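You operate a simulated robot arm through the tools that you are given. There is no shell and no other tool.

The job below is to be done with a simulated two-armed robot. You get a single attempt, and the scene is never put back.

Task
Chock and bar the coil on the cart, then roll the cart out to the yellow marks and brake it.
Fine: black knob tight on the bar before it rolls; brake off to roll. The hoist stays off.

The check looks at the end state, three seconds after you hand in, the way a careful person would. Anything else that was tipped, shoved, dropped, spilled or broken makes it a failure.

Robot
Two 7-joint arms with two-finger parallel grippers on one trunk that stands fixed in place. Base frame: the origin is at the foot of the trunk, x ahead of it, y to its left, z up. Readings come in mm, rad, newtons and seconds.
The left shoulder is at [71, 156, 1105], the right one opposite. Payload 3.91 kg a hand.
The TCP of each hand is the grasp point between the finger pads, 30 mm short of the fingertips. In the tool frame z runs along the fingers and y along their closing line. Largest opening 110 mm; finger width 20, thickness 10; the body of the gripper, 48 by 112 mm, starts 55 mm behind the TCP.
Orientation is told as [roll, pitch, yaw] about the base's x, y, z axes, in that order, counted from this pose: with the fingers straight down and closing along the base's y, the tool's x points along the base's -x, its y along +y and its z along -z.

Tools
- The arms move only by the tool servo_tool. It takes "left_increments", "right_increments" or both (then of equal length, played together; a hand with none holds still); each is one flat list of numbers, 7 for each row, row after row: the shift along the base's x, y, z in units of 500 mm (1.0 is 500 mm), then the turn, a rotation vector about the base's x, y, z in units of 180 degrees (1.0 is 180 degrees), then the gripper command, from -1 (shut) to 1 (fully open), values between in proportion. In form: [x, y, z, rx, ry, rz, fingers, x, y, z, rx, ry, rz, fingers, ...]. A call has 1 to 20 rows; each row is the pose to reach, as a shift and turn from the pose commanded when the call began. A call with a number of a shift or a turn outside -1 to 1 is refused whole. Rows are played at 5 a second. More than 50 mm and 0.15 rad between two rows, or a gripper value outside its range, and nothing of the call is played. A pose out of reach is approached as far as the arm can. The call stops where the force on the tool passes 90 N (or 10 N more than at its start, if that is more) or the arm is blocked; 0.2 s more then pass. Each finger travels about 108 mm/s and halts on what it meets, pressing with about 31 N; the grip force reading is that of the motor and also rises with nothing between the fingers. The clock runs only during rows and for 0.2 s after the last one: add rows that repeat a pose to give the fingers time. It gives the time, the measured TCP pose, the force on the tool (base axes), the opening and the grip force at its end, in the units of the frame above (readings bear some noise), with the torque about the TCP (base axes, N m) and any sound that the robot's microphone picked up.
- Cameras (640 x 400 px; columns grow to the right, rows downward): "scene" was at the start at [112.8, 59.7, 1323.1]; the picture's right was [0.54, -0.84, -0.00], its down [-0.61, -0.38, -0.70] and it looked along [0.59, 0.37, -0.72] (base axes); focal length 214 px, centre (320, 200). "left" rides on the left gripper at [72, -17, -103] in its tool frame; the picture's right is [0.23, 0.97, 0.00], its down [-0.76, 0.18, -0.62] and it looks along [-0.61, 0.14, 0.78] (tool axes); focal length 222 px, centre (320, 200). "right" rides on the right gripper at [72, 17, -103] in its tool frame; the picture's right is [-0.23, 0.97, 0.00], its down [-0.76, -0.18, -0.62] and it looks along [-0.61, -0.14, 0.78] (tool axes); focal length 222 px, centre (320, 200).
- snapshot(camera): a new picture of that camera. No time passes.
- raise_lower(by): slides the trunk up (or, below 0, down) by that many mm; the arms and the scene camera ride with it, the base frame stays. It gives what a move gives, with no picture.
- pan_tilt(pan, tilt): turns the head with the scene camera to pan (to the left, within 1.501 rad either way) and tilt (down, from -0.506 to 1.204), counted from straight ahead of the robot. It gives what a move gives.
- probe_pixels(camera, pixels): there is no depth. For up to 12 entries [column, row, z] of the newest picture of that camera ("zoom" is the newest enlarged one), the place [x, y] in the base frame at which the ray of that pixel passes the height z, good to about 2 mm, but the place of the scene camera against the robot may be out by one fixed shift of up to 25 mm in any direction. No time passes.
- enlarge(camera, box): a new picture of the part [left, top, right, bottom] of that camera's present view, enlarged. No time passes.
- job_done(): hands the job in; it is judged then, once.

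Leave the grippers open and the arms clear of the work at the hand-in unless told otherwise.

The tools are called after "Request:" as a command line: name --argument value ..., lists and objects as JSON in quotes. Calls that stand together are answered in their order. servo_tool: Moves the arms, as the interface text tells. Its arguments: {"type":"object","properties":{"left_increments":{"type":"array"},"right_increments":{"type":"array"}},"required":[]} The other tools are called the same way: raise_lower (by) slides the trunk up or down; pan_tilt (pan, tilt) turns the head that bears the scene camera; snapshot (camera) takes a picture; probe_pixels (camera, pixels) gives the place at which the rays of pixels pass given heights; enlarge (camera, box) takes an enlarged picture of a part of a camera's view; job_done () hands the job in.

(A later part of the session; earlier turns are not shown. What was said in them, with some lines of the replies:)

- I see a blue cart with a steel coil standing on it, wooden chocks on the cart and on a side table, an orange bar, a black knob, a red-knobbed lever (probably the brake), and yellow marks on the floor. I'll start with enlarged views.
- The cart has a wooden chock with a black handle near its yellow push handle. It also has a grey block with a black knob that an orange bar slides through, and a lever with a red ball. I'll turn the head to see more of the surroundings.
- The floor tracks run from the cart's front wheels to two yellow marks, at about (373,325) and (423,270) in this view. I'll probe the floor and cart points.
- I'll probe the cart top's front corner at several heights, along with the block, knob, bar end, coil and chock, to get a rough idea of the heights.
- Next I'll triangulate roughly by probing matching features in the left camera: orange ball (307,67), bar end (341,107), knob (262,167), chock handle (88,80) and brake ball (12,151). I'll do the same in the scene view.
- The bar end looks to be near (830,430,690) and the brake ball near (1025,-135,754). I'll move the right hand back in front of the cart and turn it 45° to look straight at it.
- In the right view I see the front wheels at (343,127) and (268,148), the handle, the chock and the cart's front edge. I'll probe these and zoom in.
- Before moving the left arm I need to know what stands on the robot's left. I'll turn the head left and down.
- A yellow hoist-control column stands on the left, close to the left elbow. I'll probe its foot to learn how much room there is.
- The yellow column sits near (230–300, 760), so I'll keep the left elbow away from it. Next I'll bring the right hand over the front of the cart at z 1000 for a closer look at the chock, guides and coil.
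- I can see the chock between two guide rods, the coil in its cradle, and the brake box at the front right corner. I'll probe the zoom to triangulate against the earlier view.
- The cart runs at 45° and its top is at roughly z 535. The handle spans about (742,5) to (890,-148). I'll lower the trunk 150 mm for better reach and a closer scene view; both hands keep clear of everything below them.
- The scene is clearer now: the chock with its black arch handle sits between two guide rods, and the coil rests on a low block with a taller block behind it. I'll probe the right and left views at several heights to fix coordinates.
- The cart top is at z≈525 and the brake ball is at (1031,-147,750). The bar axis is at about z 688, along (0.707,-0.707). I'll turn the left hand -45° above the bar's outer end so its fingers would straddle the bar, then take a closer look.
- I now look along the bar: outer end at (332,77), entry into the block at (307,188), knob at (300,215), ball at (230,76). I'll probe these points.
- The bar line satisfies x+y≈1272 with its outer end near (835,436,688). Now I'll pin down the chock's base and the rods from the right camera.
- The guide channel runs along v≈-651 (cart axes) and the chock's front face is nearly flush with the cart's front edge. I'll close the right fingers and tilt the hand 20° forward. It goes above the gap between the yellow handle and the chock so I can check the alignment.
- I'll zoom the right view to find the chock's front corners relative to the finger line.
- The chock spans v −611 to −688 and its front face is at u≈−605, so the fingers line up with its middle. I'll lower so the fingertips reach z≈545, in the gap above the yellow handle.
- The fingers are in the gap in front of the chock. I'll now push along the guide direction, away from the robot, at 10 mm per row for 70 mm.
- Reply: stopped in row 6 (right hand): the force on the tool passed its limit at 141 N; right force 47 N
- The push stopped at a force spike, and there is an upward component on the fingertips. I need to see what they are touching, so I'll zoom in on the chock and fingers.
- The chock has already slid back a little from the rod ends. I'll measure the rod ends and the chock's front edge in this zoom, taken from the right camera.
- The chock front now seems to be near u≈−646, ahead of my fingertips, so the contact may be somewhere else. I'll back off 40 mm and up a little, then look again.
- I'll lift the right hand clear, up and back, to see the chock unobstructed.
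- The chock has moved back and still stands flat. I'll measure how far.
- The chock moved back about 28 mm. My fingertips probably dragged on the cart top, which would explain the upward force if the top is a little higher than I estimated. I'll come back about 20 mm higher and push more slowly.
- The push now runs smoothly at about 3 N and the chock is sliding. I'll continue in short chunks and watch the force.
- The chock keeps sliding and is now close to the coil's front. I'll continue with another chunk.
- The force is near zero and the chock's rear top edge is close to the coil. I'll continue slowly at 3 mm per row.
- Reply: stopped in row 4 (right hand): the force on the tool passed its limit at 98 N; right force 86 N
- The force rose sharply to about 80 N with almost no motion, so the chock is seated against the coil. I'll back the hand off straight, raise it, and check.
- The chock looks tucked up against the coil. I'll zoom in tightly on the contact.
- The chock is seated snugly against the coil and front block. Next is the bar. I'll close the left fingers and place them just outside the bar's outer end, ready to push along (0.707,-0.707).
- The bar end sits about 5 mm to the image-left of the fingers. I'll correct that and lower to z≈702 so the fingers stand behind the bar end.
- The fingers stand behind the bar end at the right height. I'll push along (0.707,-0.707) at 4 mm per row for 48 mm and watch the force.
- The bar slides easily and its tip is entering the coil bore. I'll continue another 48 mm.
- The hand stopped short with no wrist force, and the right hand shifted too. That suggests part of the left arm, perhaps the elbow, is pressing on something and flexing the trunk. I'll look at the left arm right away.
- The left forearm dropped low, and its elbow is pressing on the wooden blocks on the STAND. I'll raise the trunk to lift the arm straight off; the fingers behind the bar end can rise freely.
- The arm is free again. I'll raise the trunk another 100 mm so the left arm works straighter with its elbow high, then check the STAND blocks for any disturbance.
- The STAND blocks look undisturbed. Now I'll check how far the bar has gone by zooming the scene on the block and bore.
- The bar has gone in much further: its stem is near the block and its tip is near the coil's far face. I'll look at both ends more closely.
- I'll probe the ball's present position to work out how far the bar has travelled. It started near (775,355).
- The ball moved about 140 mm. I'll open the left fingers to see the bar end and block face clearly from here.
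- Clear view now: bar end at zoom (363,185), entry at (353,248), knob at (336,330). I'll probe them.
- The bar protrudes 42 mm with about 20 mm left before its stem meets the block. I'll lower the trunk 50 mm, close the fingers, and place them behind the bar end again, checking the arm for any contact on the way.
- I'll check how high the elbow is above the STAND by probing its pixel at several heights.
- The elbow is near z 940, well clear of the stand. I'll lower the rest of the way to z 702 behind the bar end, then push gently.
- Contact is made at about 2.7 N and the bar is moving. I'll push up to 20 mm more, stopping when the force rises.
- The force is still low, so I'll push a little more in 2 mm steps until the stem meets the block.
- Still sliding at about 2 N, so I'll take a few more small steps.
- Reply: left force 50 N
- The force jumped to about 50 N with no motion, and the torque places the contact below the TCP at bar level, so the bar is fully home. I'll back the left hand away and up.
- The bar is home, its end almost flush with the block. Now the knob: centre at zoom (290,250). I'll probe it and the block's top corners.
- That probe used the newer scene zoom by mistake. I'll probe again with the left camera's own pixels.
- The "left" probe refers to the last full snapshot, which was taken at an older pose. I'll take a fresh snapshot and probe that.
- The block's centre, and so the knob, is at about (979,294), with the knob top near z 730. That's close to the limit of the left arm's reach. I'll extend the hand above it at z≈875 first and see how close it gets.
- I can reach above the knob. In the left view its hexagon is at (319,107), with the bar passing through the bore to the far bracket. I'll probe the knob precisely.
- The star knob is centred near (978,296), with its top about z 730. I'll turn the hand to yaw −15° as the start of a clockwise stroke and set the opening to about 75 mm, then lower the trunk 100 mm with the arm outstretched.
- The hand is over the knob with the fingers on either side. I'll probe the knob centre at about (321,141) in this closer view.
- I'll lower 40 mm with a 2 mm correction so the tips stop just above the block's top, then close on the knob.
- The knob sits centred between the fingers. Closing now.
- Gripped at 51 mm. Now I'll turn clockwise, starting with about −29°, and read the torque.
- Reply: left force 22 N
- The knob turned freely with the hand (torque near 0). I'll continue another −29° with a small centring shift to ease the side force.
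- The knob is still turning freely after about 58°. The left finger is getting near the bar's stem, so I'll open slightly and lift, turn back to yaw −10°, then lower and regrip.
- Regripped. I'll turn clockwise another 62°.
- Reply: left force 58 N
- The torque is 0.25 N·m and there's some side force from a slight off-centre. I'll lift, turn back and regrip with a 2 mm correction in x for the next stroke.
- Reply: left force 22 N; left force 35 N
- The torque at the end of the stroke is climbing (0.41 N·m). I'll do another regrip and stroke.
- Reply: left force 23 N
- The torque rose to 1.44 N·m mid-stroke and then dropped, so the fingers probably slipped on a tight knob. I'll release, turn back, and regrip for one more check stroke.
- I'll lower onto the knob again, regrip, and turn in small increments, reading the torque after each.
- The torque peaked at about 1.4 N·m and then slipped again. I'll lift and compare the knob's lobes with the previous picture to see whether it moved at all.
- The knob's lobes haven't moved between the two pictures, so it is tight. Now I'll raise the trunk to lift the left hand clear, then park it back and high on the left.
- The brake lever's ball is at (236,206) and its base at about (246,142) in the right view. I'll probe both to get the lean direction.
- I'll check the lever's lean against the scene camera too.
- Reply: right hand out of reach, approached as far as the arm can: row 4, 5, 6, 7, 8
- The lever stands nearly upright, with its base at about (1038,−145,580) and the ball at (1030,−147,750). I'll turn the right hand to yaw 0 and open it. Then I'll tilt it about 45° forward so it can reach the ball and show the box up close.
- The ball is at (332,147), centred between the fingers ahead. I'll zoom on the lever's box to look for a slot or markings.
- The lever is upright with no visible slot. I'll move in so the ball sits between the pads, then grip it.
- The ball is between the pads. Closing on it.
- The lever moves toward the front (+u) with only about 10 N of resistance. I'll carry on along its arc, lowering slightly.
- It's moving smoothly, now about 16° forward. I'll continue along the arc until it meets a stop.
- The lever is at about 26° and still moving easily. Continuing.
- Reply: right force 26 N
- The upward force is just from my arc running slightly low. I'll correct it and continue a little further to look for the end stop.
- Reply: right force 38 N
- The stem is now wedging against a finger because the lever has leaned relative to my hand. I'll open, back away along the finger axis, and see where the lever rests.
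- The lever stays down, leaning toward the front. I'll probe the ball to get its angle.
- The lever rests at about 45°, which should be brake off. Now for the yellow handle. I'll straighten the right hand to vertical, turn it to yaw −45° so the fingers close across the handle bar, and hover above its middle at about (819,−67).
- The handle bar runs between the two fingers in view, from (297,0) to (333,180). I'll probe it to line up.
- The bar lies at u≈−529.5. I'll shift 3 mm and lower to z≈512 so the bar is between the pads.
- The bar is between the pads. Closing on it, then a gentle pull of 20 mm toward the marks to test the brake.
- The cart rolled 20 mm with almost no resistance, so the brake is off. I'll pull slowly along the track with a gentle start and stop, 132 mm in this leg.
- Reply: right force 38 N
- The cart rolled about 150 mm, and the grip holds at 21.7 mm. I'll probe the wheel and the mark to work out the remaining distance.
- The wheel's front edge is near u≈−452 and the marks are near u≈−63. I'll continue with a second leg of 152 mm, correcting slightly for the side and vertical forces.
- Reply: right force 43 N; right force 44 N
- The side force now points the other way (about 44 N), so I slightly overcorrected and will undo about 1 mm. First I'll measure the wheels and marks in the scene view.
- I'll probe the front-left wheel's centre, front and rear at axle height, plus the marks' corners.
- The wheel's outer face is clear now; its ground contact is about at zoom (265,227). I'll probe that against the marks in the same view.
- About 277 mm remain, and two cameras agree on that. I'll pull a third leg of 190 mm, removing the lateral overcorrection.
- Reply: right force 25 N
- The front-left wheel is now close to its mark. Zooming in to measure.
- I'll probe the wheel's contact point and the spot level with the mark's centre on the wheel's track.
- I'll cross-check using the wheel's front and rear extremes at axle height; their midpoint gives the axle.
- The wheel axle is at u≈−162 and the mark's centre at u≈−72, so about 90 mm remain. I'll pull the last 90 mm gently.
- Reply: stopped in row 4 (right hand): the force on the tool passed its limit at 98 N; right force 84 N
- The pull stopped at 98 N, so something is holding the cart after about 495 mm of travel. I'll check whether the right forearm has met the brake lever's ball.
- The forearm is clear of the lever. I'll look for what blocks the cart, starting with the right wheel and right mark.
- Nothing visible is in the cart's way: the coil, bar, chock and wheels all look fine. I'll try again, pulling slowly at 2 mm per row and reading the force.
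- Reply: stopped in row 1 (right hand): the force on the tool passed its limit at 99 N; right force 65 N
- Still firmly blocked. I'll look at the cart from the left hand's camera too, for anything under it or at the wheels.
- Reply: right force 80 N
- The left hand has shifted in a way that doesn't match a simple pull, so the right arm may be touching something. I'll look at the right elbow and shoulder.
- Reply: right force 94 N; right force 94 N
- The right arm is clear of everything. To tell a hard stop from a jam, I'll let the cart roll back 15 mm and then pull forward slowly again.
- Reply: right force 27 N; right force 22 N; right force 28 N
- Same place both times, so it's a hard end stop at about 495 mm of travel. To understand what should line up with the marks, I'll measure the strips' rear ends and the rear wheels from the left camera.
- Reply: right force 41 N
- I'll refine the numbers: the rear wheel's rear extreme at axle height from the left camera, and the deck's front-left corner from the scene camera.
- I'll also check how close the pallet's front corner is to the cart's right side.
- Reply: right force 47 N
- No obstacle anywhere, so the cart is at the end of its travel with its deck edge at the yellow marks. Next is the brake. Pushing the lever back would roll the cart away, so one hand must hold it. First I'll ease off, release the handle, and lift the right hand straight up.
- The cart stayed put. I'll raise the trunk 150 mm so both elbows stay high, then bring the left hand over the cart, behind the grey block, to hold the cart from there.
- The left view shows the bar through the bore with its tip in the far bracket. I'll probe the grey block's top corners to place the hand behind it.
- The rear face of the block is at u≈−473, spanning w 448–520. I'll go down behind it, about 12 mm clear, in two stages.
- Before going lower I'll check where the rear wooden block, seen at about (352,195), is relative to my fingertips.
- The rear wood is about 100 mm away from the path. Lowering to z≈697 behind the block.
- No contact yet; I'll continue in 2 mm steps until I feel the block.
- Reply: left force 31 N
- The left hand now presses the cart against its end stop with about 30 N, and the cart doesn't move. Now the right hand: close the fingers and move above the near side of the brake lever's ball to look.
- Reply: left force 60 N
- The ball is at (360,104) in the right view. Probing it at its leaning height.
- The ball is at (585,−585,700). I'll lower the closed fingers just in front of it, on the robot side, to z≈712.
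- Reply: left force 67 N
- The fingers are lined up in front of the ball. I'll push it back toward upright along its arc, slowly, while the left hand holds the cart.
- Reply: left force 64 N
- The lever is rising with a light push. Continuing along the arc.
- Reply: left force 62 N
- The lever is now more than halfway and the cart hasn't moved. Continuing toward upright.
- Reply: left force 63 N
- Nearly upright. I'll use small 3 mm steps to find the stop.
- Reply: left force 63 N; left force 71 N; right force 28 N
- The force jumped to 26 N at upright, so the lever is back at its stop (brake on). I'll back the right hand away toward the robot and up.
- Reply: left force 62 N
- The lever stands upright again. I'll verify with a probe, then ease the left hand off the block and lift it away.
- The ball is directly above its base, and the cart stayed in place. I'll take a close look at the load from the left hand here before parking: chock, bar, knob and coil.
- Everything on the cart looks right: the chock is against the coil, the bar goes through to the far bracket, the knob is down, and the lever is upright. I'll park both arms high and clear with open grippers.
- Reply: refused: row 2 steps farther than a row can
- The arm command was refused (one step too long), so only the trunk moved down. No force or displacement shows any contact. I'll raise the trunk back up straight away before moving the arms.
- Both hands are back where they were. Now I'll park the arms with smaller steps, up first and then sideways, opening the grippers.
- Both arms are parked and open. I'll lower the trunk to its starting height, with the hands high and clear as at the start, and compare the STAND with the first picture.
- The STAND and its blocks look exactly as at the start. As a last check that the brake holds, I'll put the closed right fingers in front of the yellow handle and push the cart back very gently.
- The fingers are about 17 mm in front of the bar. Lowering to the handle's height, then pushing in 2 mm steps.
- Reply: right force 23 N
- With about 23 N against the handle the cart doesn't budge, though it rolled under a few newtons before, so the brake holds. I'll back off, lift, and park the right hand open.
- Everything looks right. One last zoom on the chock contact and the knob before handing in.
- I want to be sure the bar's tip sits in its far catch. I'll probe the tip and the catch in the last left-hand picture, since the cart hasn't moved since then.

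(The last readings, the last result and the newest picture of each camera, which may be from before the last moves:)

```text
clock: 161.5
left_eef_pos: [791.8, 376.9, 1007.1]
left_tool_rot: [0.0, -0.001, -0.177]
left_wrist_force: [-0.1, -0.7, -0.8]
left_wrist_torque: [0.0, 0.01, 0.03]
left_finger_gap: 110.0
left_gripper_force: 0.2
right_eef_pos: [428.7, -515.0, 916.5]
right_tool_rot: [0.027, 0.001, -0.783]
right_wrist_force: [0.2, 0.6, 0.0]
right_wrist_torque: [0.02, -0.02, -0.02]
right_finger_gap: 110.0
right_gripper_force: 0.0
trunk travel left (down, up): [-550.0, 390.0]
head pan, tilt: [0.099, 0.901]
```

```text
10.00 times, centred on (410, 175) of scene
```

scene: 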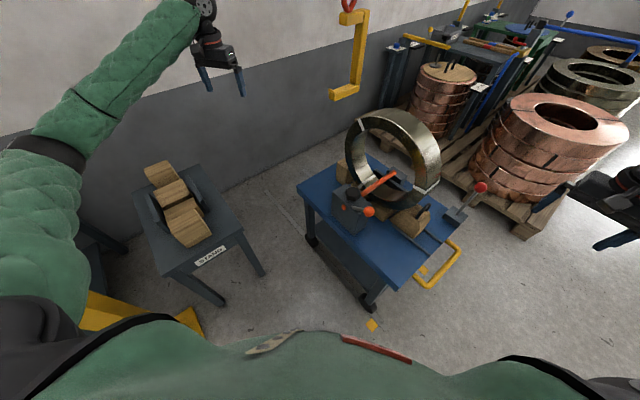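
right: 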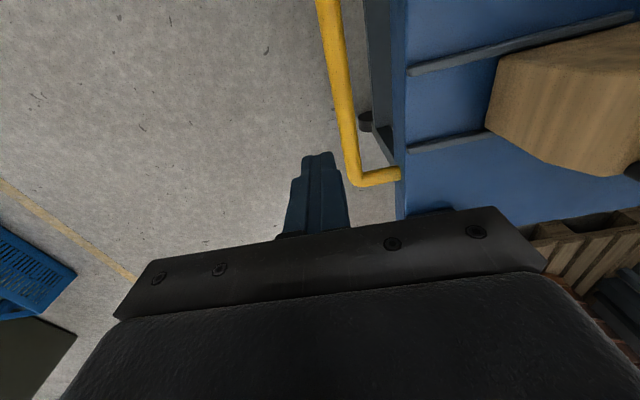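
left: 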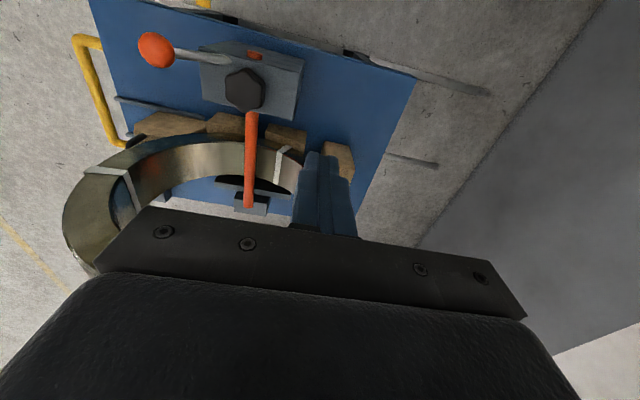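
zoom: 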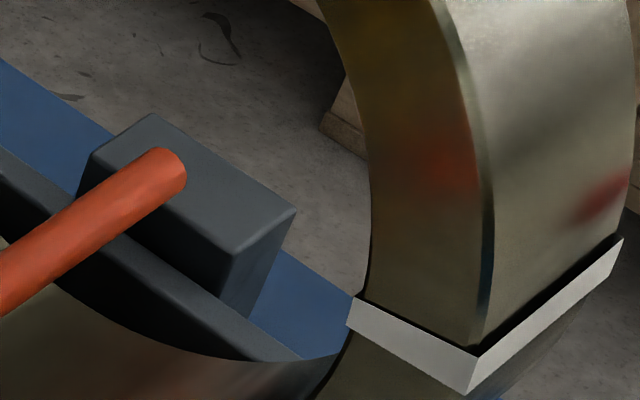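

The bar crosses the whole bore and its tip lies about 25 mm onto the far rest. Final state:

- **Chock:** against the coil.
- **Knob:** tight; it hadn't turned when checked after the last stroke.
- **Cart:** at its end stop, with the deck's front edge level with the near edge of the marks. The front wheels are about 87 mm short of them, but the cart would go no further.
- **Brake:** on and holding.
- **Hoist:** not touched.
- **Arms:** clear, with grippers open.

Handing in now.

Request:
job_done

```text
The job is handed in.
```

I handed the job in: the coil is chocked and barred, and the cart is out at the marks with its brake on. The one doubt is the stopping point. The cart hit a hard end stop with the deck's front edge level with the near edge of the marks and the front wheels about 87 mm short of them.

- **Chock:** I pushed it along its guides until it seated firmly against the coil.
- **Bar:** it goes right through the coil, and its tip rests about 25 mm onto the far block.
- **Knob:** tightened before the cart rolled. Two more turning attempts slipped at about 1.4 N·m without the knob moving.
- **Rolling:** I moved the brake lever off, pulled the cart about 495 mm, and it would go no further. Two retries and a push with the other hand stopped at the same place, and I found nothing in the way.
- **Brake:** the lever is upright again. A 23 N push on the handle didn't move the cart, which had rolled under only a few newtons before.
- **Hoist:** I never touched it.

While I was pushing the bar, the left arm pressed on the wooden blocks on the STAND. They look the same as in the first picture.

Both arms are clear of the work with the grippers open.
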